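You operate a simulated robot arm through the tools that you are given. There is no shell and no other tool. Be economical: measure what you need, move in short steps, check, and stop when the job is done.

The job below is to be done with a simulated robot arm. You get a single attempt, and the scene is never put back.

TASK
Press the brown and the pale dough ball flat on the biscuit tray.
Fine: move both to the tray first; put the biscuit press back; leave the third ball.

Only the result counts: the job must be done as asked and must still hold three seconds after the hand-in. Knocking over, shifting, dropping, spilling or breaking anything else fails it.

THE ROBOT
A 7-joint arm with a two-finger parallel gripper, fixed in place. Base frame: the origin is at the foot of the arm, x ahead of it, y to its left, z up; the work surface is at about z = 0. Lengths are in mm, angles in rad, forces in N, time in s.
With the tool pointing down near the work surface it reaches from about 220 to 580 mm from the base axis. Its first joint turns from -1.152 to 1.152 rad. Payload 2.5 kg.
The TCP is the grasp point between the finger pads, 23 mm short of the fingertips. In the tool frame z runs along the fingers and y along their closing line. Largest opening 94 mm; finger width 38, thickness 10; the body of the gripper, 54 by 96 mm, starts 39 mm behind the TCP.
Orientation is told as [roll, pitch, yaw] about the base's x, y, z axes, in that order, counted from this pose: with the fingers straight down and closing along the base's y, the tool's x points along the base's -x, its y along +y and its z along -z.

THE INTERFACE
- The arm moves only by the tool nudge_tool. Its argument "steps" is a list of rows, each a list of 7 numbers: the shift along the base's x, y, z in units of 200 mm (1.0 is 200 mm), then the turn, a rotation vector about the base's x, y, z in units of 120 degrees (1.0 is 120 degrees), then the finger opening in mm, from 0 to 94. In form: [[x, y, z, ax, ay, az, claw], ...]. A call has 1 to 8 rows; each row is the pose to reach, as a shift and turn from the pose commanded when the call began. A call with a number of a shift or a turn outside -1 to 1 is refused whole. Each row takes 0.2 s and may step no farther than 50 mm and 0.15 rad from the row before; otherwise, or with a gripper value out of range, the whole call is refused. A pose out of reach is approached as far as the arm can. The call stops where the force on the tool passes 40 N (or 10 N more than at its start, if that is more) or the arm is blocked; 0.2 s more then pass. The fingers move at their own pace (about 108 mm/s each) and stop on an object; they squeeze with about 32 N. The grip force told is the motor's: it shows also when the fingers shut on nothing. Time passes only in rows, and 0.2 s behind the last, so rows that repeat a pose let the fingers close. The reply holds the time, the measured pose of the TCP, the force on the tool along the base axes, the opening and the grip force, in the units named above and with some noise, and new pictures: "show" is both (left out), scene, wrist or none.
- Cameras (640 x 400 px; columns grow to the right, rows downward): "scene" is fixed at [126.9, -411.1, 548.4]; the picture's right is [0.77, -0.63, 0.00], its down [-0.33, -0.40, -0.85] and it looks along [0.54, 0.66, -0.52] (base axes); focal length 310 px, centre (320, 200). "wrist" rides on the gripper at [-39, 0, -44] in the tool frame; the picture's right is [0.00, -1.00, 0.00], its down [0.97, 0.00, -0.24] and it looks along [0.24, 0.00, 0.97] (tool axes); focal length 218 px, centre (320, 200). There is no depth. A picture from a camera that has moved, and an enlarged one, comes with that camera's place and axes in the base frame and with its lens.
- close_up(camera, box): a new picture of the part [left, top, right, bottom] of that camera's present view, enlarged. The clock stands still meanwhile.
- sign_off(): hands the job in; it is judged then, once.

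Work in short steps. Places have to be worked out from the pictures, the camera data and where the tool is seen: move nearer, look again, correct. Check each grasp and each placing, and mend what went wrong. You have 120 turns and 150 pictures in all, those below and enlarged ones among them. Open the gripper and draw the arm clear of the work before you hand the job in, unless the task says otherwise; then end with one line.

The tools are called after "Call:" by a JSON object that holds its "fn" and its "kwargs". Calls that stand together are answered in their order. nudge_tool: Moves the arm, as the interface text tells. Its arguments: {"type":"object","properties":{"steps":{"type":"array","items":{"type":"array","items":{"type":"number"}}},"show":{"type":"string","enum":["both","scene","wrist","none"]}},"required":["steps"]} The other tools are called the same way: close_up (camera, box) takes an enlarged picture of a part of a camera's view; sign_off () hands the job in.

At the start:

```text
time: 0.0
ee_pos: [285.3, 132.6, 312.1]
tool_rot: [0.002, 0.0, -0.002]
force: [-0.4, 0.0, -0.3]
opening: 94.1
grasp_force: 0.1
```

scene: 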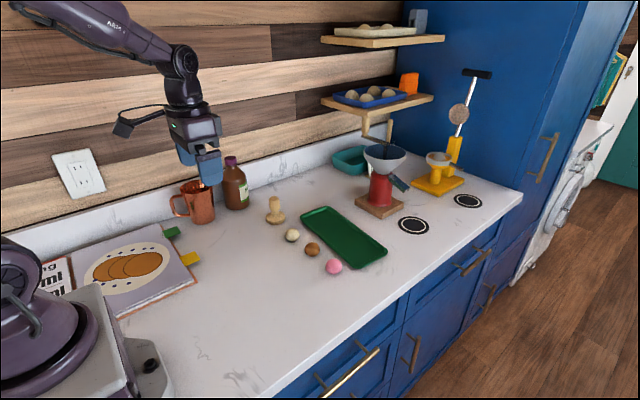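
wrist: 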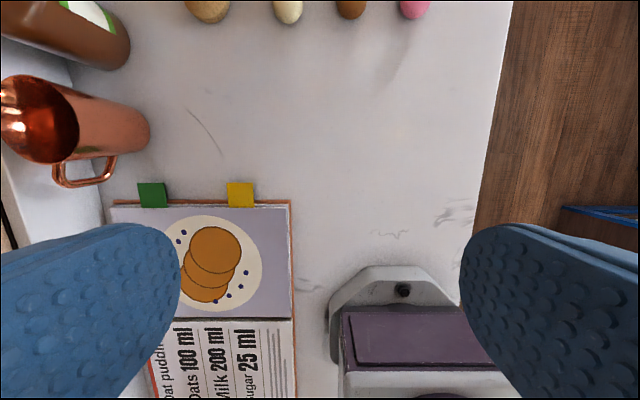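

The pictures put the balls at about (503, 175), (503, 91) and (503, 7), the press at about (510, 282), and the tray at x≈560–670. I'll move forward at this height for a better look.

Call:
{"fn": "nudge_tool", "kwargs": {"steps": [[0.2, 0, 0, 0, 0, 0, 94], [0.4, 0, 0, 0, 0, 0, 94], [0.6, 0, 0, 0, 0, 0, 94], [0.8, 0, 0, 0, 0, 0, 94]], "show": "wrist"}}

Call:
{"fn": "close_up", "kwargs": {"camera": "scene", "box": [240, 180, 400, 280]}}

```text
time: 1.0
ee_pos: [445.0, 132.2, 312.4]
tool_rot: [0.001, 0.001, -0.001]
force: [-0.1, 0.5, 0.6]
opening: 93.9
grasp_force: 0.0
camera wrist: at [484.9, 132.2, 355.8], right [0.0, -1.0, 0.0], down [-0.97, 0.0, 0.24], along [-0.24, 0.0, -0.97], focal length 218 px, centre (320, 200)
```

wrist: 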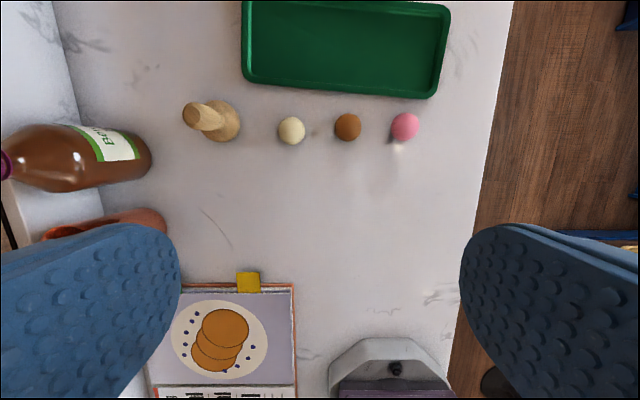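

```text
4.00 times, centred on (320, 230) of scene
camera zoom: at [126.9, -411.1, 548.4], right [0.77, -0.63, 0.0], down [-0.33, -0.4, -0.85], along [0.54, 0.66, -0.52], focal length 1239 px, centre (320, 80)
```

zoom: 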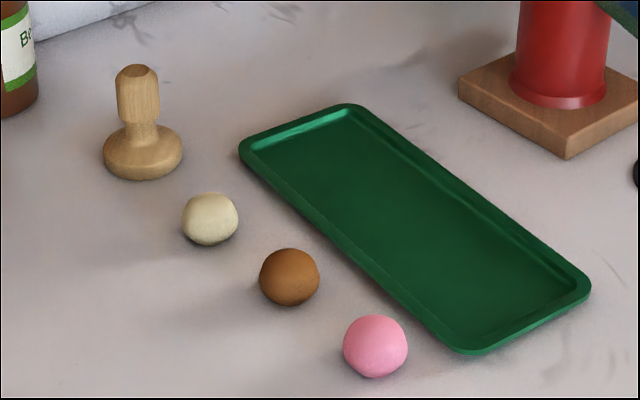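

Ball diameters are about 40 mm: pale (508, 175), brown (512, 91), pink (512, 6). The tray's near edge runs from about (578, 244) to (554, -38), so the tray floor is close to the reach limit. I'll test how far the arm reaches above the tray.

Call:
{"fn": "nudge_tool", "kwargs": {"steps": [[0.1375, -0.0517, -0.135, 0, 0, 0, 94], [0.275, -0.103, -0.27, 0, 0, 0, 94], [0.4125, -0.155, -0.405, 0, 0, 0, 94], [0.55, -0.207, -0.54, 0, 0, 0, 94], [0.6875, -0.2585, -0.675, 0, 0, 0, 94], [0.825, -0.31, -0.81, 0, 0, 0, 94], [0.825, -0.31, -0.81, 0, 0, 0, 94]]}}

```text
time: 2.6
ee_pos: [597.2, 69.1, 148.1]
tool_rot: [-0.001, 0.0, 0.001]
force: [-0.6, 0.3, -0.5]
opening: 93.9
grasp_force: 0.1
out of reach, approached as far as the arm can: row 6, 7
camera wrist: at [636.8, 68.5, 192.8], right [0.0, -1.0, 0.0], down [-0.97, 0.0, 0.24], along [-0.24, 0.0, -0.97], focal length 218 px, centre (320, 200)
```

scene: 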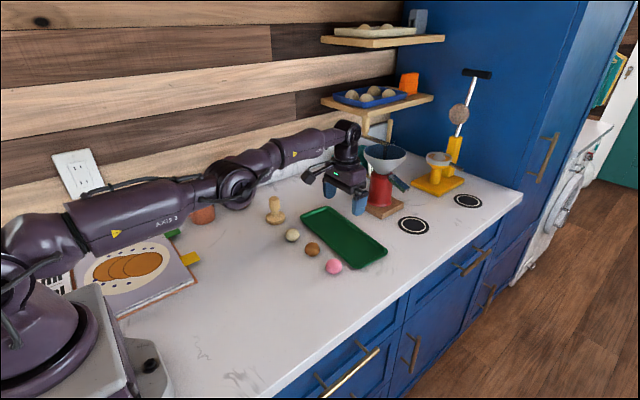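
wrist: 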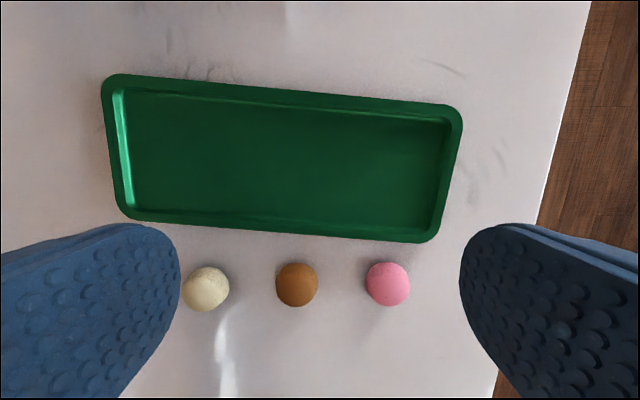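

Upright reach ends at about 601 mm, and the tray centre is roughly (620, 99). I'll tilt the tool outward by 0.35 rad, which should give enough reach, and go above the pale ball.

Call:
{"fn": "nudge_tool", "kwargs": {"steps": [[-0.13, 0.13, 0, 0, -0.0557, 0, 94], [-0.26, 0.26, 0, 0, -0.1114, 0, 80], [-0.39, 0.39, 0, 0, -0.1671, 0, 70], [-0.51, 0.52, 0, 0, -0.1671, 0, 64], [-0.51, 0.52, 0, 0, -0.1671, 0, 64]]}}

```text
time: 3.8
ee_pos: [619.8, 214.0, 143.6]
tool_rot: [-0.001, -0.348, -0.001]
force: [-1.4, 0.1, 0.2]
opening: 63.9
grasp_force: 0.1
out of reach, approached as far as the arm can: row 1, 2, 3, 4, 5
camera wrist: at [641.0, 214.9, 198.4], right [0.0, -1.0, 0.0], down [-0.99, 0.0, -0.11], along [0.11, 0.0, -0.99], focal length 218 px, centre (320, 200)
```

scene: 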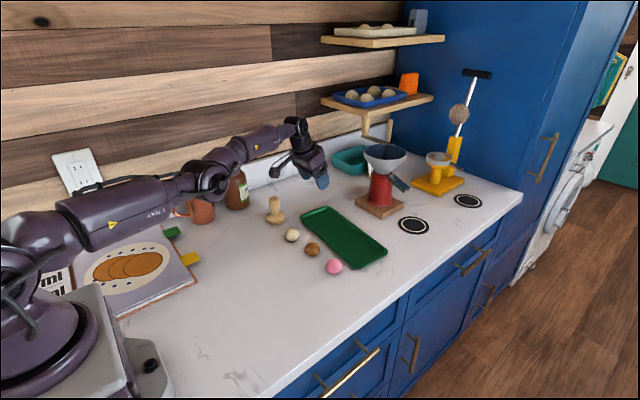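
wrist: 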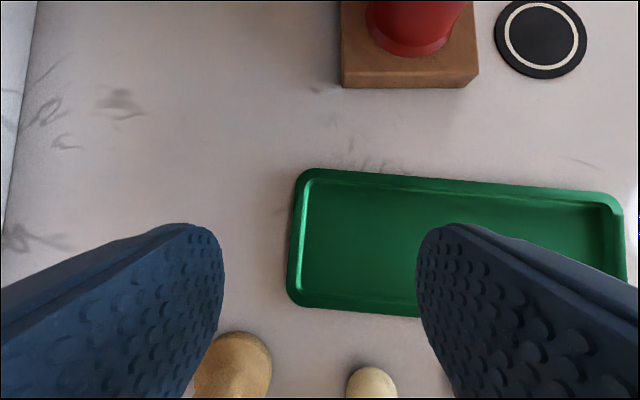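

The arm seems stuck with a straight elbow: the azimuth is right, but it's too far out. I'll command inward and upward to bend the elbow.

Call:
{"fn": "nudge_tool", "kwargs": {"steps": [[-0.2, 0, 0.1, 0, 0, 0, 64], [-0.4, 0, 0.2, 0, 0, 0, 64], [-0.4, 0, 0.2, 0, 0, 0, 64]], "show": "scene"}}

```text
time: 4.6
ee_pos: [606.5, 244.6, 192.8]
tool_rot: [-0.002, -0.349, 0.0]
force: [0.5, 0.6, 0.4]
opening: 64.1
grasp_force: 0.1
out of reach, approached as far as the arm can: row 1, 2, 3
```

scene: 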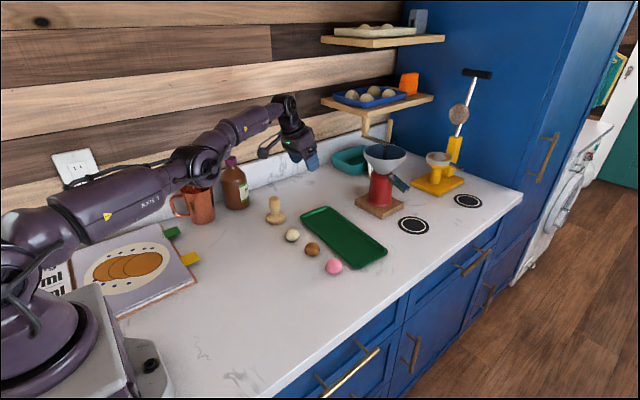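

It follows z and azimuth, but the elbow stays straight. I'll turn the tool back upright while moving up, to free it.

Call:
{"fn": "nudge_tool", "kwargs": {"steps": [[0, 0, 0.15, 0, 0.0557, 0, 64], [0, 0, 0.3, 0, 0.1114, 0, 64], [0, 0, 0.45, 0, 0.1671, 0, 64], [0, 0, 0.6, 0, 0.1671, 0, 64], [0, 0, 0.6, 0, 0.1671, 0, 64]], "show": "scene"}}

```text
time: 5.8
ee_pos: [541.7, 207.6, 298.8]
tool_rot: [0.001, 0.001, -0.001]
force: [-0.3, -0.6, 0.0]
opening: 64.1
grasp_force: 0.0
out of reach, approached as far as the arm can: row 1, 2, 3, 4, 5
```

scene: 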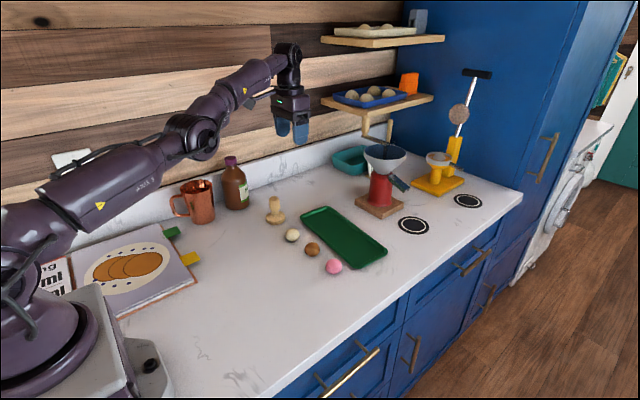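

The elbow is still straight. I'll command well inward and hold for several rows, to see whether it creeps free.

Call:
{"fn": "nudge_tool", "kwargs": {"steps": [[-0.2, -0.05, 0, 0, 0, 0, 64], [-0.4, -0.1, 0, 0, 0, 0, 64], [-0.6, -0.2, 0, 0, 0, 0, 64], [-0.6, -0.3, 0, 0, 0, 0, 64], [-0.6, -0.4, 0, 0, 0, 0, 64], [-0.6, -0.4, 0, 0, 0, 0, 64], [-0.6, -0.4, 0, 0, 0, 0, 64], [-0.6, -0.4, 0, 0, 0, 0, 64]], "show": "none"}}

```text
time: 7.6
ee_pos: [543.9, 174.9, 335.8]
tool_rot: [0.0, 0.0, 0.0]
force: [-0.5, -0.1, -0.9]
opening: 64.0
grasp_force: 0.0
out of reach, approached as far as the arm can: row 1, 2, 3, 4, 5, 6, 7, 8
```

The scene picture shows the elbow sagging below the shoulder–wrist line. It has slipped past its straight point, so pulling inward only pushes it against its limit. I'll command outward past full stretch so it can swing back.

Call:
{"fn": "nudge_tool", "kwargs": {"steps": [[0.24, 0.06, 0, 0, 0, 0, 64], [0.48, 0.12, 0, 0, 0, 0, 64], [0.72, 0.18, 0, 0, 0, 0, 64], [0.96, 0.25, 0, 0, 0, 0, 64]], "show": "none"}}

Call:
{"fn": "nudge_tool", "kwargs": {"steps": [[0.2, 0.05, 0, 0, 0, 0, 64], [0.4, 0.1, 0, 0, 0, 0, 64], [0.6, 0.15, 0, 0, 0, 0, 64], [0.8, 0.2, 0, 0, 0, 0, 64], [0.8, 0.2, 0, 0, 0, 0, 64]], "show": "scene"}}

```text
time: 8.6
ee_pos: [553.7, 171.9, 311.3]
tool_rot: [0.0, 0.0, 0.002]
force: [0.1, 0.5, 0.5]
opening: 63.8
grasp_force: 0.1
out of reach, approached as far as the arm can: row 1, 2, 3, 4
```

```text
time: 9.8
ee_pos: [563.9, 162.5, 283.1]
tool_rot: [0.0, 0.002, 0.0]
force: [0.4, -0.2, 0.4]
opening: 63.9
grasp_force: 0.1
out of reach, approached as far as the arm can: row 1, 2, 3, 4, 5
```

scene: 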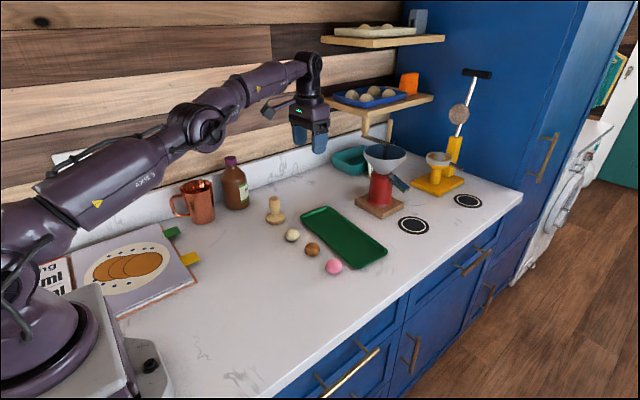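

The arm is now fully stretched, with the commanded point beyond reach. I'll pull the target in and see which way the elbow goes.

Call:
{"fn": "nudge_tool", "kwargs": {"steps": [[-0.24, -0.05, 0, 0, 0, 0, 64], [-0.48, -0.1, 0, 0, 0, 0, 64], [-0.72, -0.1, 0, 0, 0, 0, 64], [-0.92, -0.1, 0, 0, 0, 0, 64]], "show": "scene"}}

```text
time: 10.8
ee_pos: [376.1, 142.0, 280.1]
tool_rot: [0.0, -0.002, -0.001]
force: [0.0, 0.6, 0.5]
opening: 64.1
grasp_force: 0.0
```

scene: 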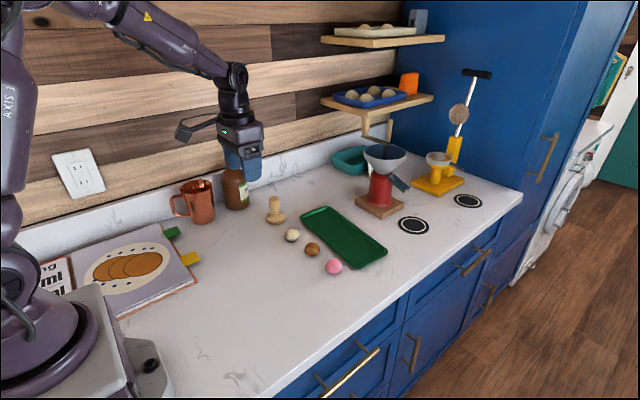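

The elbow is free again. Now I'll tilt the tool and approach above the pale ball, staying within reach.

Call:
{"fn": "nudge_tool", "kwargs": {"steps": [[0.1, 0.03, -0.14, 0, -0.0557, 0, 64], [0.2, 0.06, -0.28, 0, -0.1114, 0, 64], [0.3, 0.09, -0.42, 0, -0.1671, 0, 64], [0.4, 0.11, -0.56, 0, -0.1671, 0, 64], [0.5, 0.14, -0.7, 0, -0.1671, 0, 64], [0.65, 0.165, -0.83, 0, -0.1671, 0, 64]]}}

```text
time: 12.2
ee_pos: [504.9, 177.6, 115.2]
tool_rot: [-0.001, -0.351, 0.001]
force: [0.4, 0.3, -0.9]
opening: 64.1
grasp_force: 0.1
camera wrist: at [526.9, 177.5, 169.8], right [0.0, -1.0, 0.0], down [-0.99, 0.0, -0.11], along [0.11, 0.0, -0.99], focal length 218 px, centre (320, 200)
```

scene: 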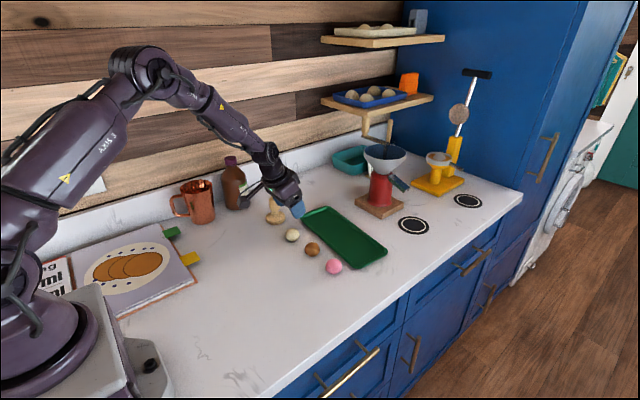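
wrist: 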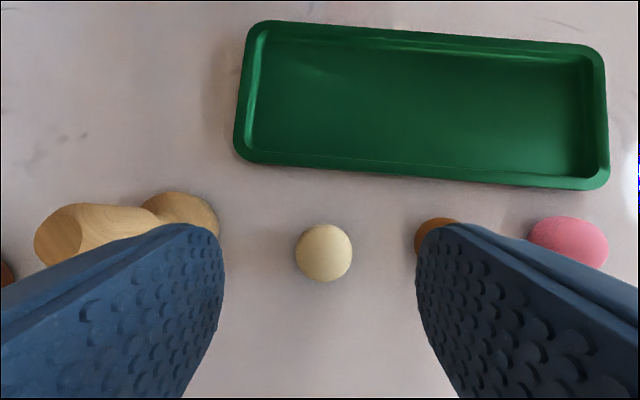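

The pale ball is at (507, 175), about 39 mm across. The tilted fingers are centred on it, so I'll descend to TCP z≈31.

Call:
{"fn": "nudge_tool", "kwargs": {"steps": [[0, -0.012, -0.2, 0, 0, 0, 64], [-0.005, -0.012, -0.35, 0, 0, 0, 64], [-0.005, -0.012, -0.415, 0, 0, 0, 64]]}}

```text
time: 13.0
ee_pos: [501.5, 174.1, 33.6]
tool_rot: [0.0, -0.352, 0.001]
force: [0.7, -0.4, -0.4]
opening: 63.9
grasp_force: 0.1
camera wrist: at [523.7, 172.2, 88.0], right [0.0, -1.0, 0.0], down [-0.99, 0.0, -0.11], along [0.11, 0.0, -0.99], focal length 218 px, centre (320, 200)
```

scene: 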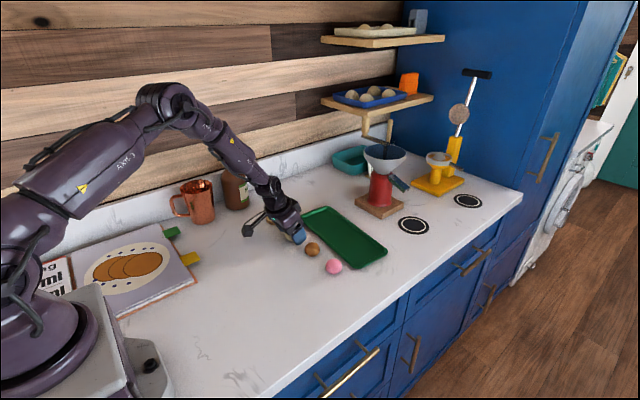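
wrist: 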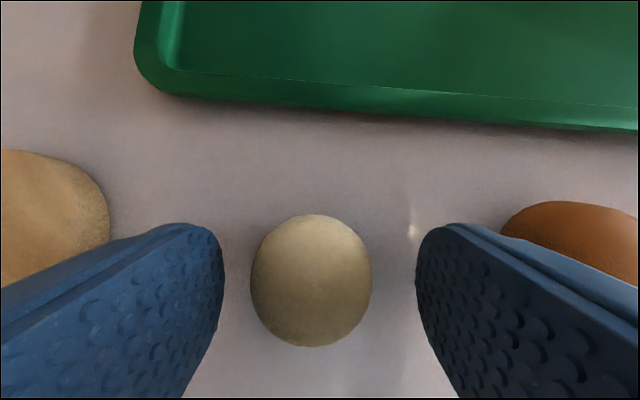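

The ball sits between the pads. I'll lower 2 mm more, shift slightly, and close.

Call:
{"fn": "nudge_tool", "kwargs": {"steps": [[0.005, 0.005, -0.01, 0, 0, 0, 64], [0.005, 0.005, -0.01, 0, 0, 0, 30], [0.005, 0.005, -0.01, 0, 0, 0, 30]], "show": "wrist"}}

```text
time: 13.8
ee_pos: [502.4, 174.2, 29.9]
tool_rot: [0.001, -0.348, -0.001]
force: [-0.9, -0.2, 0.6]
opening: 39.0
grasp_force: 32.1
camera wrist: at [524.2, 173.1, 84.8], right [0.0, -1.0, 0.0], down [-0.99, 0.0, -0.11], along [0.11, 0.0, -0.99], focal length 218 px, centre (320, 200)
```

wrist: 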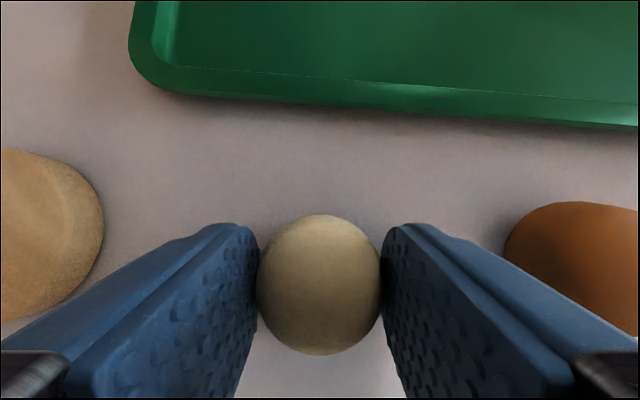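

I have the ball, gripped at 39 mm. I'll lift it and carry it over the tray toward TCP (608, 112).

Call:
{"fn": "nudge_tool", "kwargs": {"steps": [[0, 0, 0.2, 0, 0, 0, 30], [0.18, -0.1, 0.22, 0, 0, 0, 30], [0.36, -0.21, 0.22, 0, 0, 0, 30], [0.53, -0.31, 0.22, 0, 0, 0, 30]]}}

```text
time: 14.8
ee_pos: [608.6, 112.3, 73.5]
tool_rot: [0.001, -0.349, 0.003]
force: [-0.2, 0.5, -1.0]
opening: 38.9
grasp_force: 31.9
camera wrist: at [630.7, 111.5, 128.0], right [0.0, -1.0, 0.0], down [-0.99, 0.0, -0.11], along [0.11, 0.0, -0.99], focal length 218 px, centre (320, 200)
```

scene: 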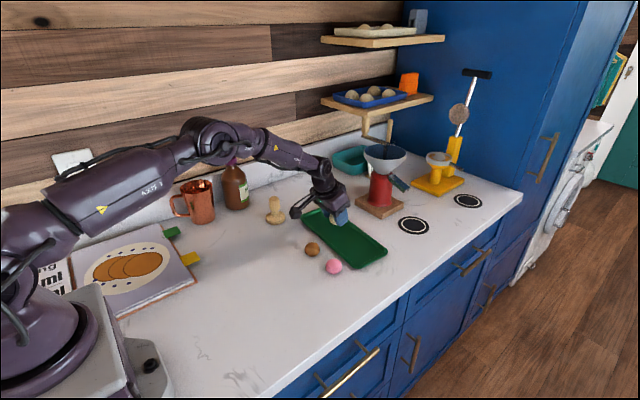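
wrist: 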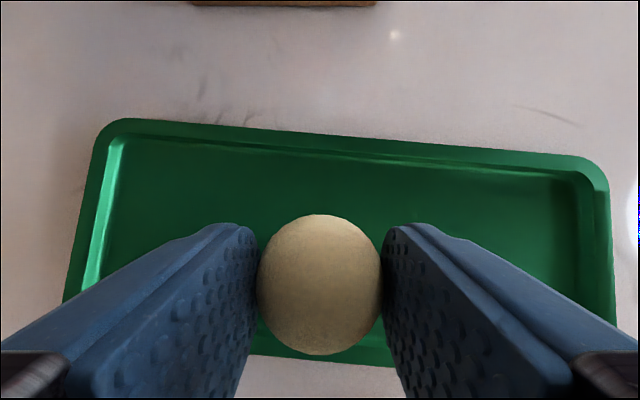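

There's reach to spare. The tray's centreline here is about x=622, so I'll shift 5 mm out and descend.

Call:
{"fn": "nudge_tool", "kwargs": {"steps": [[0.025, 0, -0.1, 0, 0, 0, 30], [0.025, 0, -0.17, 0, 0, 0, 30], [0.025, 0, -0.19, 0, 0, 0, 30]]}}

```text
time: 15.6
ee_pos: [615.2, 112.3, 34.7]
tool_rot: [0.001, -0.348, 0.0]
force: [0.2, 0.4, 0.1]
opening: 39.0
grasp_force: 32.6
camera wrist: at [636.4, 111.3, 89.9], right [0.0, -1.0, 0.0], down [-0.99, 0.0, -0.11], along [0.11, 0.0, -0.99], focal length 218 px, centre (320, 200)
```

scene: 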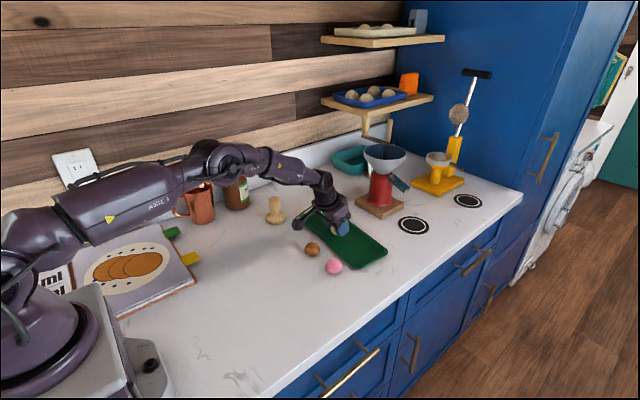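
wrist: 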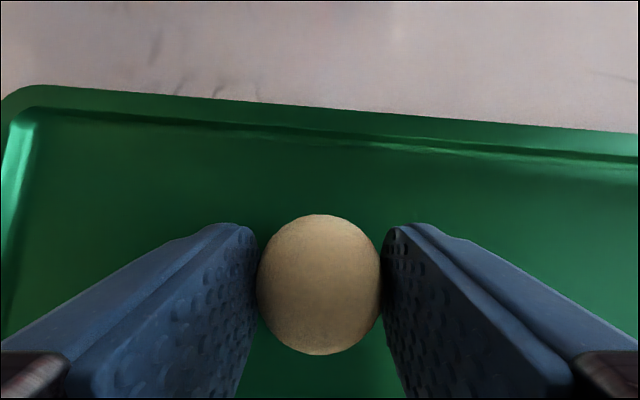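

No contact yet. I'll creep down in 1 mm rows and watch the force.

Call:
{"fn": "nudge_tool", "kwargs": {"steps": [[0, 0, -0.006, 0, 0, 0, 30], [0, 0, -0.011, 0, 0, 0, 30]], "show": "none"}}

```text
time: 16.2
ee_pos: [614.8, 112.2, 34.0]
tool_rot: [0.0, -0.352, 0.0]
force: [-2.5, -0.6, 5.9]
opening: 39.5
grasp_force: 31.4
```

Contact at 5.9 N, so the ball is on the tray floor. I'll open the fingers a little and then rise.

Call:
{"fn": "nudge_tool", "kwargs": {"steps": [[0, 0, 0, 0, 0, 0, 60], [0, 0, 0, 0, 0, 0, 64], [0, 0, 0.15, 0, 0, 0, 64], [-0.05, 0, 0.35, 0, 0, 0, 64]]}}

```text
time: 17.2
ee_pos: [604.5, 112.8, 103.8]
tool_rot: [0.0, -0.349, -0.001]
force: [-0.2, -0.1, -0.2]
opening: 63.9
grasp_force: 0.0
camera wrist: at [625.6, 112.0, 157.9], right [0.0, -1.0, 0.0], down [-0.99, 0.0, -0.11], along [0.11, 0.0, -0.99], focal length 218 px, centre (320, 200)
```

scene: 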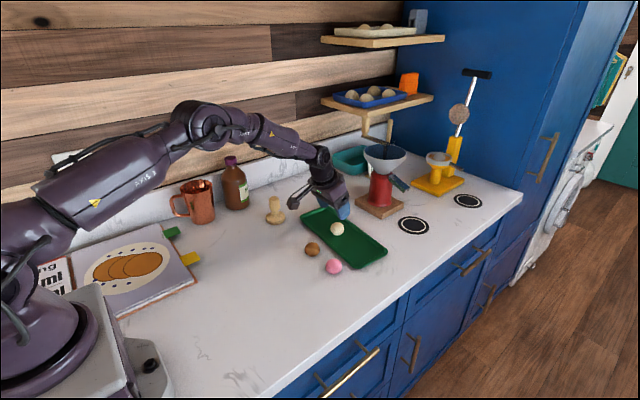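
wrist: 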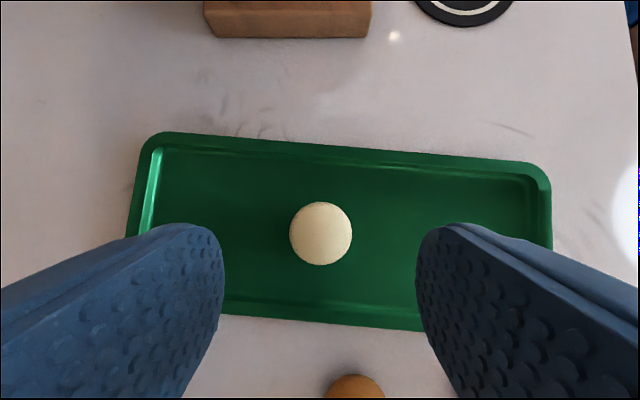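

The pale ball is centred on the tray at about (620, 112). Next I'll go above the brown ball.

Call:
{"fn": "nudge_tool", "kwargs": {"steps": [[-0.24, -0.05, 0, 0, 0, 0, 64], [-0.48, -0.1, 0, 0, 0, 0, 64], [-0.485, -0.11, -0.05, 0, 0, 0, 64]], "show": "wrist"}}

```text
time: 18.0
ee_pos: [508.5, 88.7, 93.5]
tool_rot: [0.001, -0.351, 0.0]
force: [1.1, 0.0, 0.1]
opening: 64.1
grasp_force: 0.0
camera wrist: at [529.4, 88.3, 148.6], right [0.0, -1.0, 0.0], down [-0.99, 0.0, -0.11], along [0.11, 0.0, -0.99], focal length 218 px, centre (320, 200)
```

wrist: 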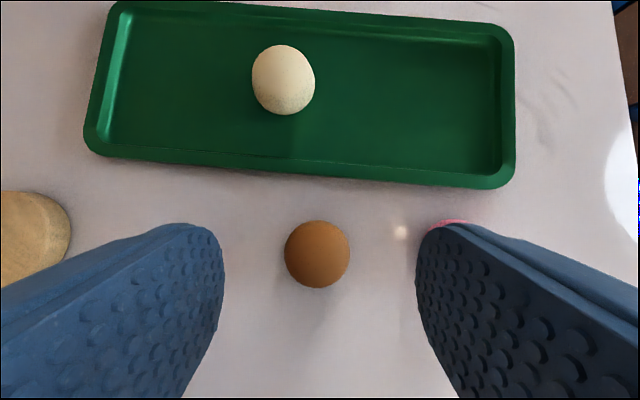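

Brown is at (512, 90). I'll descend and close on it.

Call:
{"fn": "nudge_tool", "kwargs": {"steps": [[0, 0.006, -0.15, 0, 0, 0, 64], [0, 0.006, -0.28, 0, 0, 0, 64], [0, 0.006, -0.316, 0, 0, 0, 64], [0, 0.006, -0.316, 0, 0, 0, 30], [0, 0.006, -0.316, 0, 0, 0, 30]], "show": "wrist"}}

```text
time: 19.2
ee_pos: [506.8, 90.5, 30.3]
tool_rot: [-0.001, -0.351, 0.001]
force: [0.3, -1.5, 0.1]
opening: 39.4
grasp_force: 32.5
camera wrist: at [528.5, 90.4, 84.9], right [0.0, -1.0, 0.0], down [-0.99, 0.0, -0.11], along [0.11, 0.0, -0.99], focal length 218 px, centre (320, 200)
```

wrist: 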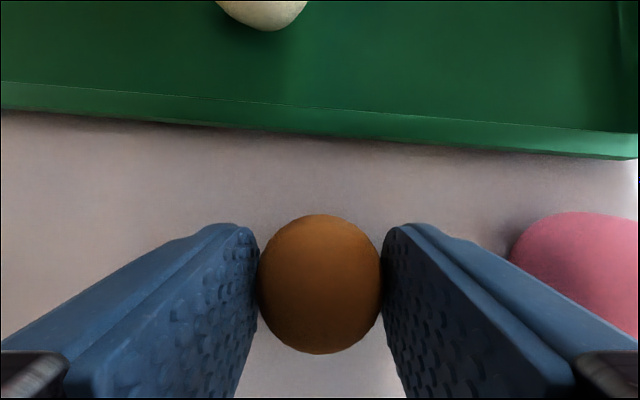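

Gripped at 39 mm. I'll lift and carry it to TCP (607, 28) over the tray.

Call:
{"fn": "nudge_tool", "kwargs": {"steps": [[0, 0, 0.2, 0, 0, 0, 30], [0.18, -0.1, 0.22, 0, 0, 0, 30], [0.36, -0.21, 0.22, 0, 0, 0, 30], [0.5, -0.31, 0.22, 0, 0, 0, 30], [0.5, -0.31, 0.1, 0, 0, 0, 30], [0.5, -0.31, 0.04, 0, 0, 0, 30]]}}

```text
time: 20.6
ee_pos: [607.9, 29.4, 36.5]
tool_rot: [0.0, -0.349, 0.0]
force: [-0.2, -0.7, -0.8]
opening: 39.2
grasp_force: 31.7
camera wrist: at [629.0, 28.7, 91.3], right [0.0, -1.0, 0.0], down [-0.99, 0.0, -0.11], along [0.11, 0.0, -0.99], focal length 218 px, centre (320, 200)
```

scene: 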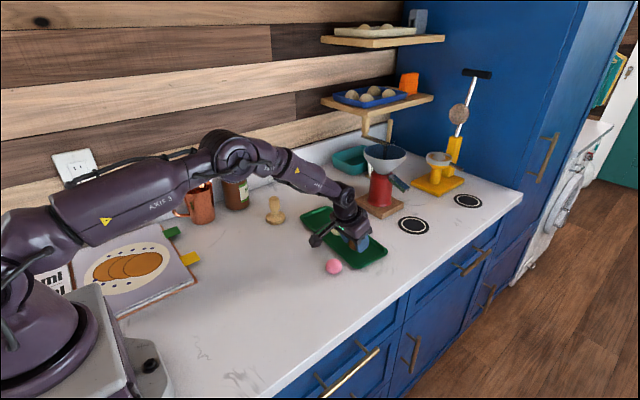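
wrist: 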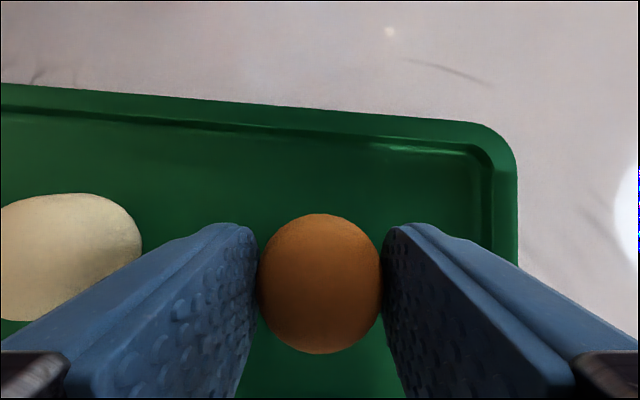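

It's over the tray floor with clear margins. I'll creep down to contact.

Call:
{"fn": "nudge_tool", "kwargs": {"steps": [[0, 0, -0.008, 0, 0, 0, 30], [0, 0, -0.014, 0, 0, 0, 30]], "show": "none"}}

```text
time: 21.2
ee_pos: [608.3, 29.1, 35.4]
tool_rot: [0.0, -0.352, 0.0]
force: [-0.3, 0.0, -0.1]
opening: 39.1
grasp_force: 31.5
```

Call:
{"fn": "nudge_tool", "kwargs": {"steps": [[0, 0, -0.005, 0, 0, 0, 30], [0, 0, -0.009, 0, 0, 0, 30]], "show": "none"}}

```text
time: 21.8
ee_pos: [606.9, 28.9, 35.1]
tool_rot: [0.0, -0.352, 0.002]
force: [-3.6, 1.2, 8.2]
opening: 39.1
grasp_force: 32.0
```

Contact at 8 N. I'll release, rise, and head toward the press.

Call:
{"fn": "nudge_tool", "kwargs": {"steps": [[0, 0, 0, 0, 0, 0, 60], [0, 0, 0, 0, 0, 0, 64], [0, 0, 0.2, 0, 0, 0, 64], [-0.1, 0, 0.4, 0, 0, 0, 64], [-0.2, 0.1, 0.6, 0, 0, 0, 64], [-0.3, 0.3, 0.7, 0, 0, 0, 64], [-0.4, 0.52, 0.7, 0, 0, 0, 64]], "show": "wrist"}}

```text
time: 23.4
ee_pos: [529.0, 133.1, 172.7]
tool_rot: [0.0, -0.349, -0.001]
force: [0.1, 0.0, 0.0]
opening: 63.9
grasp_force: 0.1
camera wrist: at [550.5, 132.7, 227.8], right [0.0, -1.0, 0.0], down [-0.99, 0.0, -0.11], along [0.11, 0.0, -0.99], focal length 218 px, centre (320, 200)
```

wrist: 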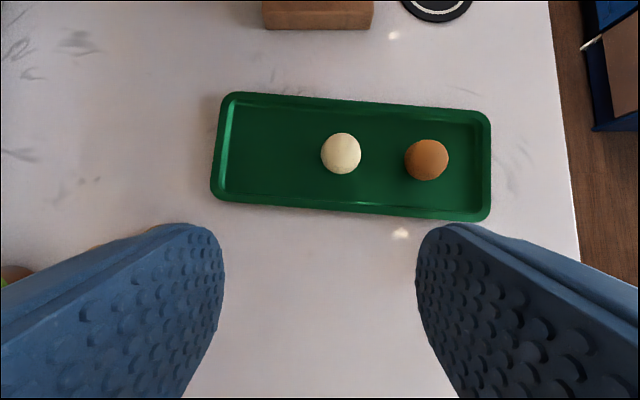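

The balls are at pale (619, 112) and brown (612, 30). Now I'll move so the press is in view.

Call:
{"fn": "nudge_tool", "kwargs": {"steps": [[-0.05, 0.2, 0, 0, 0, 0, 64], [-0.1, 0.4, 0, 0, 0, 0, 64], [-0.17, 0.6, 0, 0, 0, 0, 64], [-0.17, 0.7, 0, 0, 0, 0, 64]]}}

```text
time: 24.4
ee_pos: [497.1, 275.3, 173.5]
tool_rot: [0.001, -0.352, 0.001]
force: [-0.1, -0.7, -0.2]
opening: 64.0
grasp_force: 0.0
camera wrist: at [517.5, 274.2, 227.3], right [0.0, -1.0, 0.0], down [-0.99, 0.0, -0.11], along [0.11, 0.0, -0.99], focal length 218 px, centre (320, 200)
```

scene: 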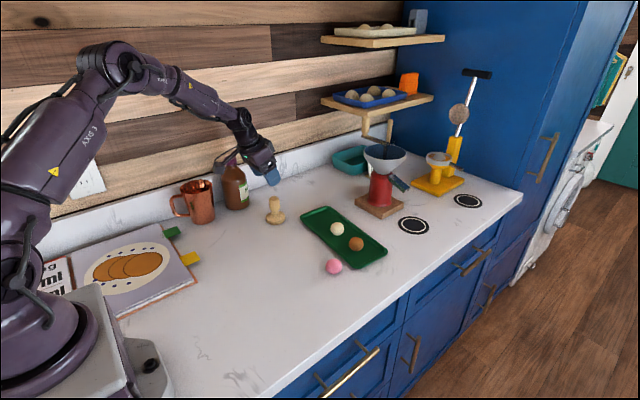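
wrist: 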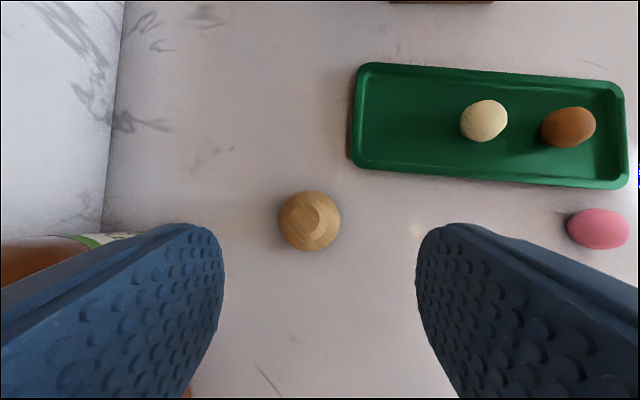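

Press base is at about (520, 284). I'll zoom in to check the handle's axis.

Call:
{"fn": "close_up", "kwargs": {"camera": "wrist", "box": [260, 170, 380, 270]}}

Call:
{"fn": "close_up", "kwargs": {"camera": "scene", "box": [250, 185, 302, 233]}}

```text
4.00 times, centred on (320, 220) of wrist
camera zoom: at [517.5, 274.2, 227.3], right [0.0, -1.0, 0.0], down [-0.99, 0.0, -0.11], along [0.11, 0.0, -0.99], focal length 873 px, centre (320, 120)
```

zoom: 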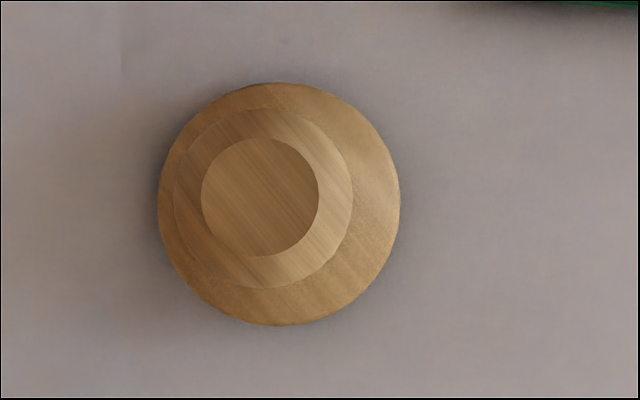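

```text
8.33 times, centred on (276, 209) of scene
camera zoom: at [126.9, -411.1, 548.4], right [0.77, -0.63, 0.0], down [-0.33, -0.4, -0.85], along [0.54, 0.66, -0.52], focal length 2581 px, centre (687, 125)
```

zoom: 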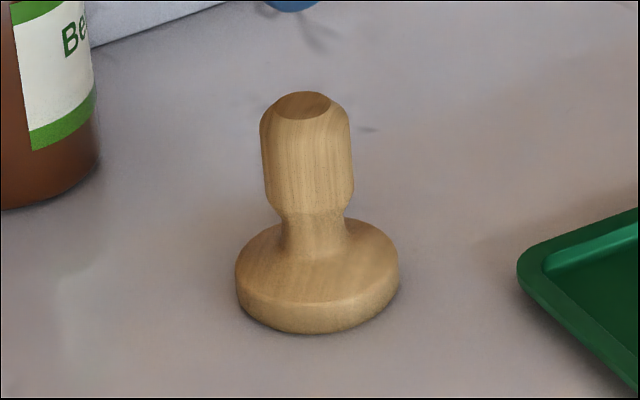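

The press axis is at (520.7, 284.2), its height about 82 mm, and the handle 32 mm across at z≈45–72. I'll align and descend to TCP z≈62.

Call:
{"fn": "nudge_tool", "kwargs": {"steps": [[0.125, 0.0475, 0, 0, 0, 0, 64], [0.125, 0.0475, -0.2, 0, 0, 0, 64], [0.125, 0.0475, -0.4, 0, 0, 0, 64]]}}

```text
time: 25.2
ee_pos: [519.0, 284.8, 94.1]
tool_rot: [0.002, -0.352, -0.001]
force: [-1.0, -0.3, -0.5]
opening: 64.0
grasp_force: 0.0
camera wrist: at [540.2, 283.4, 148.2], right [0.0, -1.0, 0.0], down [-0.99, 0.0, -0.11], along [0.11, 0.0, -0.99], focal length 218 px, centre (320, 200)
```

scene: 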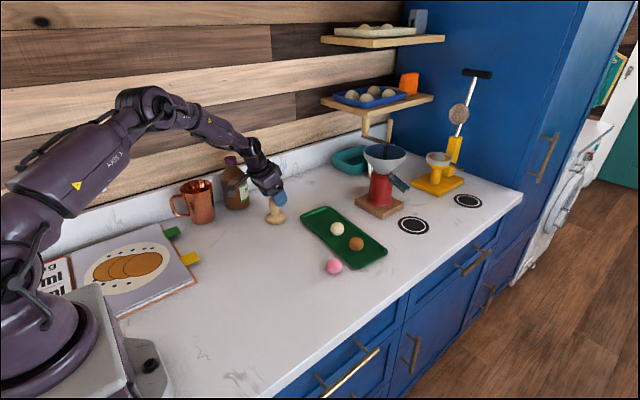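
wrist: 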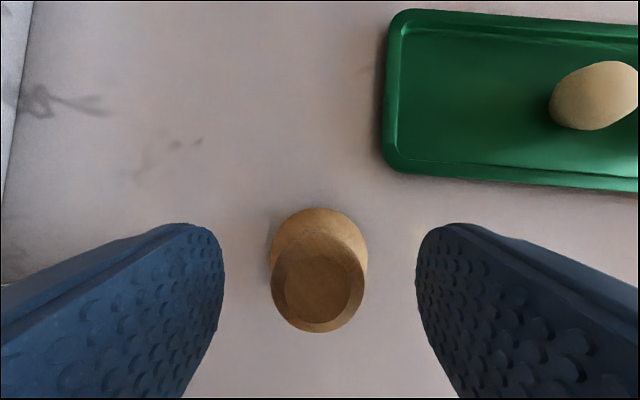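

The handle is centred between the fingers, so I'll go down to z≈61 and close.

Call:
{"fn": "nudge_tool", "kwargs": {"steps": [[0.005, 0, -0.1, 0, 0, 0, 64], [0.005, 0, -0.165, 0, 0, 0, 64], [0.005, 0, -0.165, 0, 0, 0, 24], [0.005, 0, -0.165, 0, 0, 0, 24]]}}

```text
time: 26.2
ee_pos: [519.9, 282.8, 59.9]
tool_rot: [-0.001, -0.351, 0.002]
force: [0.0, -0.3, -0.4]
opening: 31.1
grasp_force: 32.0
camera wrist: at [541.4, 282.4, 114.4], right [0.0, -1.0, 0.0], down [-0.99, 0.0, -0.11], along [0.11, 0.0, -0.99], focal length 218 px, centre (320, 200)
```

scene: 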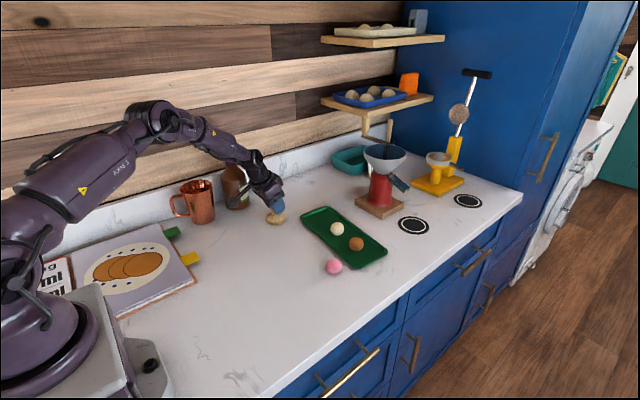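
wrist: 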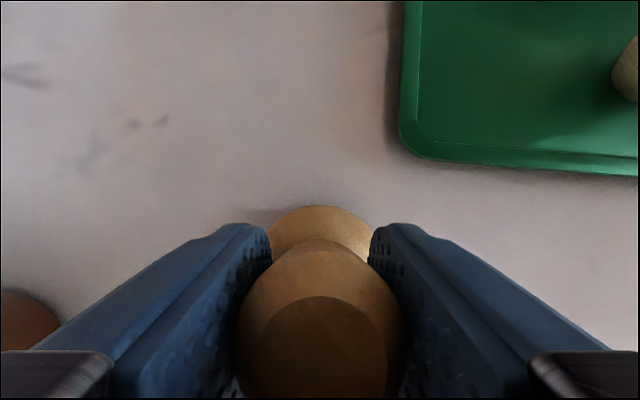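

The handle is held at 31 mm, with the TCP at (519.9, 283, 60). I'll lift the press and carry it above the pale ball.

Call:
{"fn": "nudge_tool", "kwargs": {"steps": [[0, 0, 0.2, 0, 0, 0, 24], [0, 0, 0.37, 0, 0, 0, 24], [0.08, -0.17, 0.37, 0, 0, 0, 24], [0.18, -0.36, 0.37, 0, 0, 0, 24], [0.28, -0.55, 0.37, 0, 0, 0, 24], [0.38, -0.72, 0.37, 0, 0, 0, 24], [0.495, -0.858, 0.37, 0, 0, 0, 24], [0.495, -0.858, 0.37, 0, 0, 0, 24]]}}

```text
time: 28.0
ee_pos: [619.9, 109.9, 135.1]
tool_rot: [0.0, -0.349, 0.001]
force: [0.1, -0.6, -0.4]
opening: 30.9
grasp_force: 32.2
camera wrist: at [641.3, 109.5, 188.7], right [0.0, -1.0, 0.0], down [-0.99, 0.0, -0.11], along [0.11, 0.0, -0.99], focal length 218 px, centre (320, 200)
```

scene: 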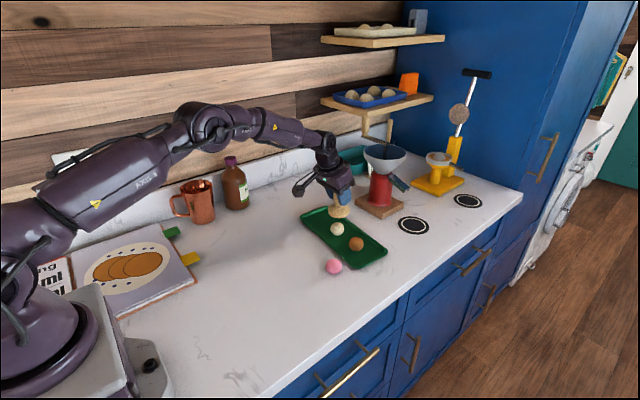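
wrist: 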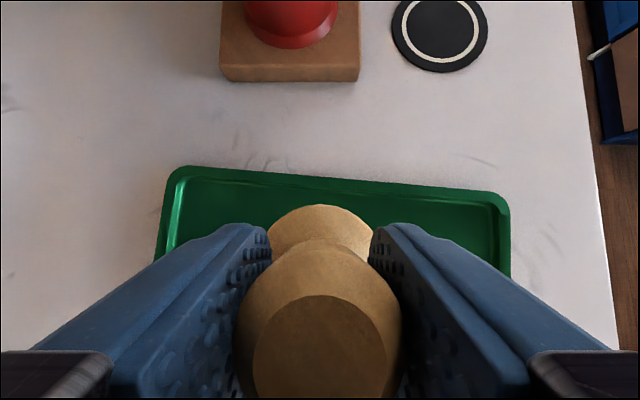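

The press is steady in the grip. I'll shift 2 mm in y and lower to just above the ball.

Call:
{"fn": "nudge_tool", "kwargs": {"steps": [[0, 0.01, -0.07, 0, 0, 0, 24], [0, 0.01, -0.12, 0, 0, 0, 24]], "show": "none"}}

Call:
{"fn": "close_up", "kwargs": {"camera": "scene", "box": [290, 170, 400, 280]}}

```text
time: 28.6
ee_pos: [618.8, 113.8, 110.1]
tool_rot: [-0.001, -0.35, 0.0]
force: [-0.3, -0.5, -0.9]
opening: 31.2
grasp_force: 31.8
```

```text
3.64 times, centred on (345, 225) of scene
camera zoom: at [126.9, -411.1, 548.4], right [0.77, -0.63, 0.0], down [-0.33, -0.4, -0.85], along [0.54, 0.66, -0.52], focal length 1126 px, centre (229, 109)
```

zoom: 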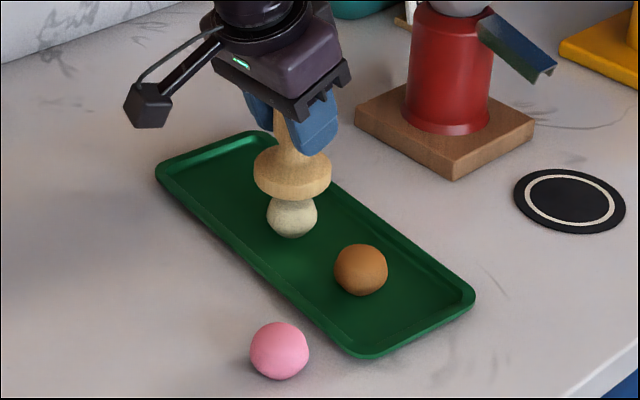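

The press is centred over the pale ball. I'll press down in 3–4 mm steps.

Call:
{"fn": "nudge_tool", "kwargs": {"steps": [[0, 0, -0.02, 0, 0, 0, 24], [0, 0, -0.04, 0, 0, 0, 24], [0, 0, -0.055, 0, 0, 0, 24], [0, 0, -0.07, 0, 0, 0, 24], [0, 0, -0.085, 0, 0, 0, 24]], "show": "none"}}

Call:
{"fn": "close_up", "kwargs": {"camera": "scene", "box": [290, 170, 400, 280]}}

```text
time: 29.8
ee_pos: [620.0, 112.4, 94.2]
tool_rot: [0.0, -0.351, -0.001]
force: [-1.6, 0.2, 3.2]
opening: 31.3
grasp_force: 32.1
```

```text
3.64 times, centred on (345, 225) of scene
camera zoom: at [126.9, -411.1, 548.4], right [0.77, -0.63, 0.0], down [-0.33, -0.4, -0.85], along [0.54, 0.66, -0.52], focal length 1126 px, centre (229, 109)
```

zoom: 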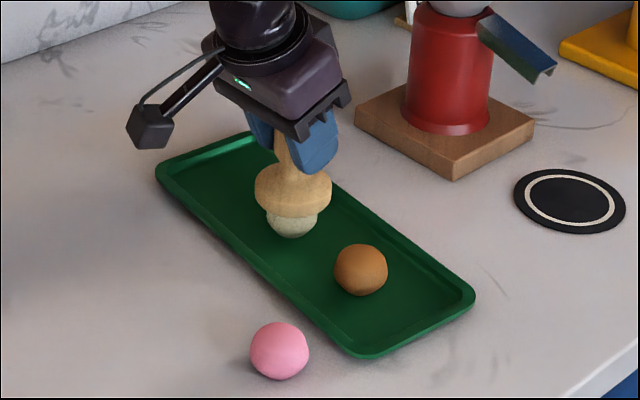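

The ball is deforming under a light load, so I'll keep pressing.

Call:
{"fn": "nudge_tool", "kwargs": {"steps": [[0, 0, -0.02, 0, 0, 0, 24], [0, 0, -0.04, 0, 0, 0, 24], [0, 0, -0.055, 0, 0, 0, 24], [0, 0, -0.07, 0, 0, 0, 24], [0, 0, -0.085, 0, 0, 0, 24]], "show": "none"}}

Call:
{"fn": "close_up", "kwargs": {"camera": "scene", "box": [290, 170, 400, 280]}}

```text
time: 31.0
ee_pos: [617.9, 112.6, 76.1]
tool_rot: [0.001, -0.35, 0.001]
force: [-0.9, -0.6, 0.3]
opening: 31.2
grasp_force: 32.3
```

```text
3.64 times, centred on (345, 225) of scene
camera zoom: at [126.9, -411.1, 548.4], right [0.77, -0.63, 0.0], down [-0.33, -0.4, -0.85], along [0.54, 0.66, -0.52], focal length 1126 px, centre (229, 109)
```

zoom: 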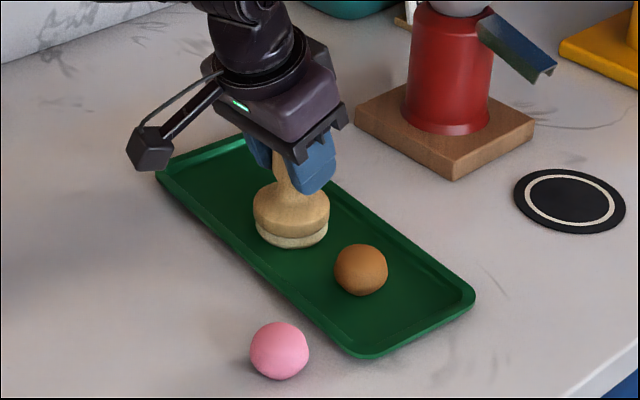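

It's nearly flat, about 11 mm thick. I'll press a few more mm with the force guard.

Call:
{"fn": "nudge_tool", "kwargs": {"steps": [[0, 0, -0.01, 0, 0, 0, 24], [0, 0, -0.02, 0, 0, 0, 24]], "show": "none"}}

Call:
{"fn": "close_up", "kwargs": {"camera": "scene", "box": [290, 170, 400, 280]}}

```text
time: 31.6
ee_pos: [618.5, 113.7, 72.8]
tool_rot: [0.0, -0.353, 0.0]
force: [-4.1, -1.1, 7.2]
opening: 31.2
grasp_force: 32.2
```

```text
3.64 times, centred on (345, 225) of scene
camera zoom: at [126.9, -411.1, 548.4], right [0.77, -0.63, 0.0], down [-0.33, -0.4, -0.85], along [0.54, 0.66, -0.52], focal length 1126 px, centre (229, 109)
```

zoom: 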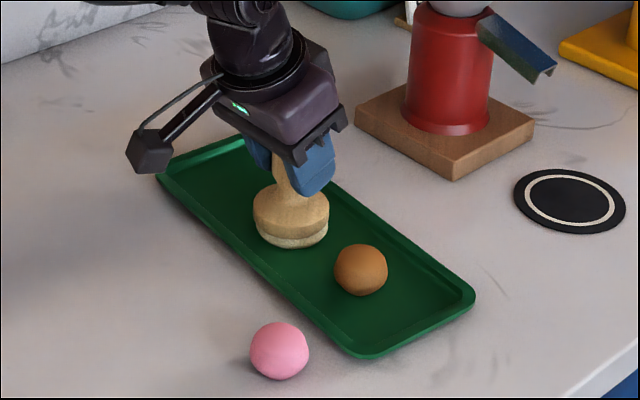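

The force is rising to 7 N, which suggests it's near minimum thickness. I'll give one more small push to be sure.

Call:
{"fn": "nudge_tool", "kwargs": {"steps": [[0, 0, -0.007, 0, 0, 0, 24], [0, 0, -0.014, 0, 0, 0, 24]], "show": "none"}}

```text
time: 32.2
ee_pos: [619.6, 113.5, 73.1]
tool_rot: [0.001, -0.358, -0.001]
force: [-4.9, -0.1, 22.7]
opening: 31.1
grasp_force: 31.8
```

It's solid now at 22.7 N. I'll lift straight up and look.

Call:
{"fn": "nudge_tool", "kwargs": {"steps": [[0, 0, 0.02, 0, 0, 0, 24], [0, 0, 0.15, 0, 0, 0, 24], [0, 0, 0.33, 0, 0, 0, 24]], "show": "wrist"}}

Call:
{"fn": "close_up", "kwargs": {"camera": "scene", "box": [290, 170, 400, 280]}}

```text
time: 33.0
ee_pos: [617.2, 112.7, 134.1]
tool_rot: [-0.002, -0.348, -0.001]
force: [0.1, 0.8, -1.3]
opening: 31.1
grasp_force: 32.1
camera wrist: at [638.4, 113.1, 189.0], right [0.0, -1.0, 0.0], down [-0.99, 0.0, -0.1], along [0.1, 0.0, -0.99], focal length 218 px, centre (320, 200)
```

wrist: 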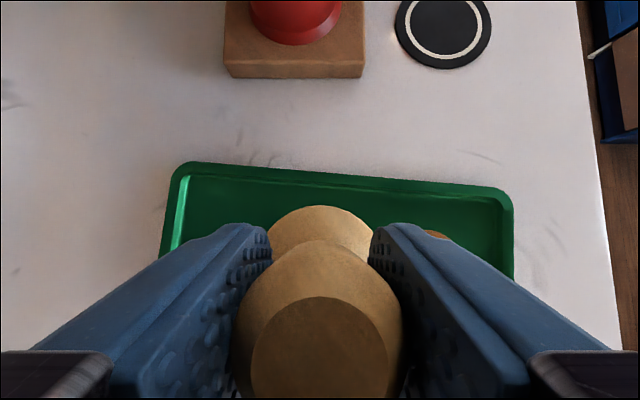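

```text
3.64 times, centred on (345, 225) of scene
camera zoom: at [126.9, -411.1, 548.4], right [0.77, -0.63, 0.0], down [-0.33, -0.4, -0.85], along [0.54, 0.66, -0.52], focal length 1126 px, centre (229, 109)
```

zoom: 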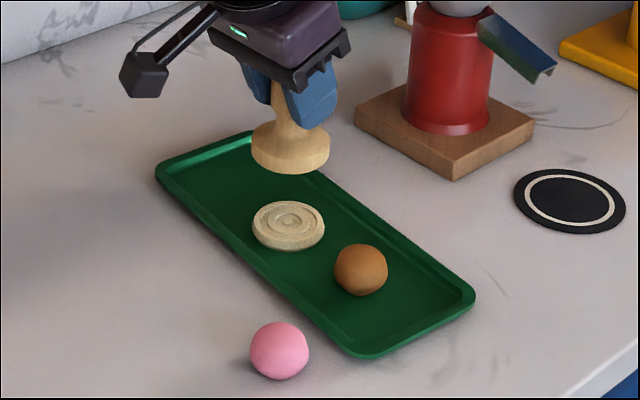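

The pale ball is flat and stamped. Now I'll move above the brown ball, by (-7, -83) mm, and descend partway.

Call:
{"fn": "nudge_tool", "kwargs": {"steps": [[-0.015, -0.2, 0, 0, 0, 0, 24], [-0.03, -0.413, 0, 0, 0, 0, 24], [-0.03, -0.413, -0.12, 0, 0, 0, 24], [-0.03, -0.413, -0.12, 0, 0, 0, 24]], "show": "none"}}

Call:
{"fn": "close_up", "kwargs": {"camera": "scene", "box": [290, 170, 400, 280]}}

```text
time: 34.0
ee_pos: [612.5, 29.8, 110.6]
tool_rot: [0.0, -0.351, -0.001]
force: [0.5, 0.2, -1.5]
opening: 30.9
grasp_force: 31.8
```

```text
3.64 times, centred on (345, 225) of scene
camera zoom: at [126.9, -411.1, 548.4], right [0.77, -0.63, 0.0], down [-0.33, -0.4, -0.85], along [0.54, 0.66, -0.52], focal length 1126 px, centre (229, 109)
```

zoom: 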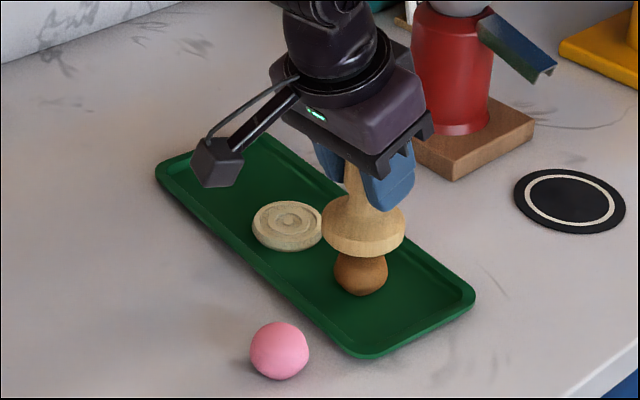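

Aligned. I'll press down in one graded call.

Call:
{"fn": "nudge_tool", "kwargs": {"steps": [[0, 0, -0.03, 0, 0, 0, 24], [0, 0, -0.055, 0, 0, 0, 24], [0, 0, -0.075, 0, 0, 0, 24], [0, 0, -0.095, 0, 0, 0, 24], [0, 0, -0.115, 0, 0, 0, 24], [0, 0, -0.135, 0, 0, 0, 24], [0, 0, -0.155, 0, 0, 0, 24], [0, 0, -0.17, 0, 0, 0, 24]], "show": "none"}}

Call:
{"fn": "close_up", "kwargs": {"camera": "scene", "box": [290, 170, 400, 280]}}

```text
time: 35.8
ee_pos: [612.4, 31.6, 76.6]
tool_rot: [0.0, -0.349, -0.002]
force: [0.0, -0.6, -0.3]
opening: 31.4
grasp_force: 32.6
```

```text
3.64 times, centred on (345, 225) of scene
camera zoom: at [126.9, -411.1, 548.4], right [0.77, -0.63, 0.0], down [-0.33, -0.4, -0.85], along [0.54, 0.66, -0.52], focal length 1126 px, centre (229, 109)
```

zoom: 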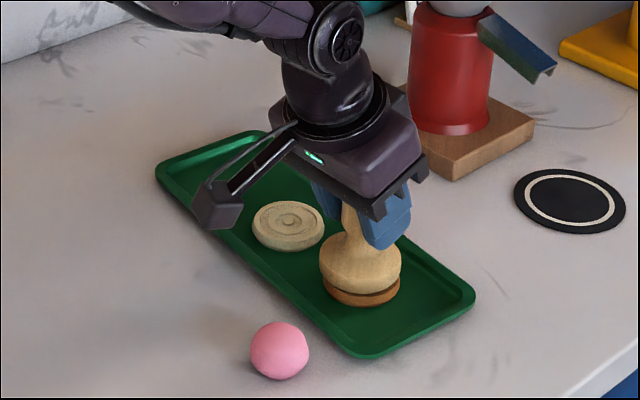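

Brown is flattened as well. I'll push the last few mm until it turns solid.

Call:
{"fn": "nudge_tool", "kwargs": {"steps": [[0, 0, -0.01, 0, 0, 0, 24], [0, 0, -0.02, 0, 0, 0, 24], [0, 0, -0.03, 0, 0, 0, 24]], "show": "none"}}

```text
time: 36.6
ee_pos: [613.4, 29.8, 71.9]
tool_rot: [0.001, -0.354, 0.0]
force: [-4.7, 0.6, 11.7]
opening: 31.3
grasp_force: 31.7
```

Call:
{"fn": "nudge_tool", "kwargs": {"steps": [[0, 0, -0.005, 0, 0, 0, 24], [0, 0, -0.009, 0, 0, 0, 24]], "show": "none"}}

```text
time: 37.2
ee_pos: [614.6, 30.3, 72.7]
tool_rot: [-0.001, -0.356, 0.0]
force: [-3.3, -1.2, 22.2]
opening: 30.9
grasp_force: 32.6
```

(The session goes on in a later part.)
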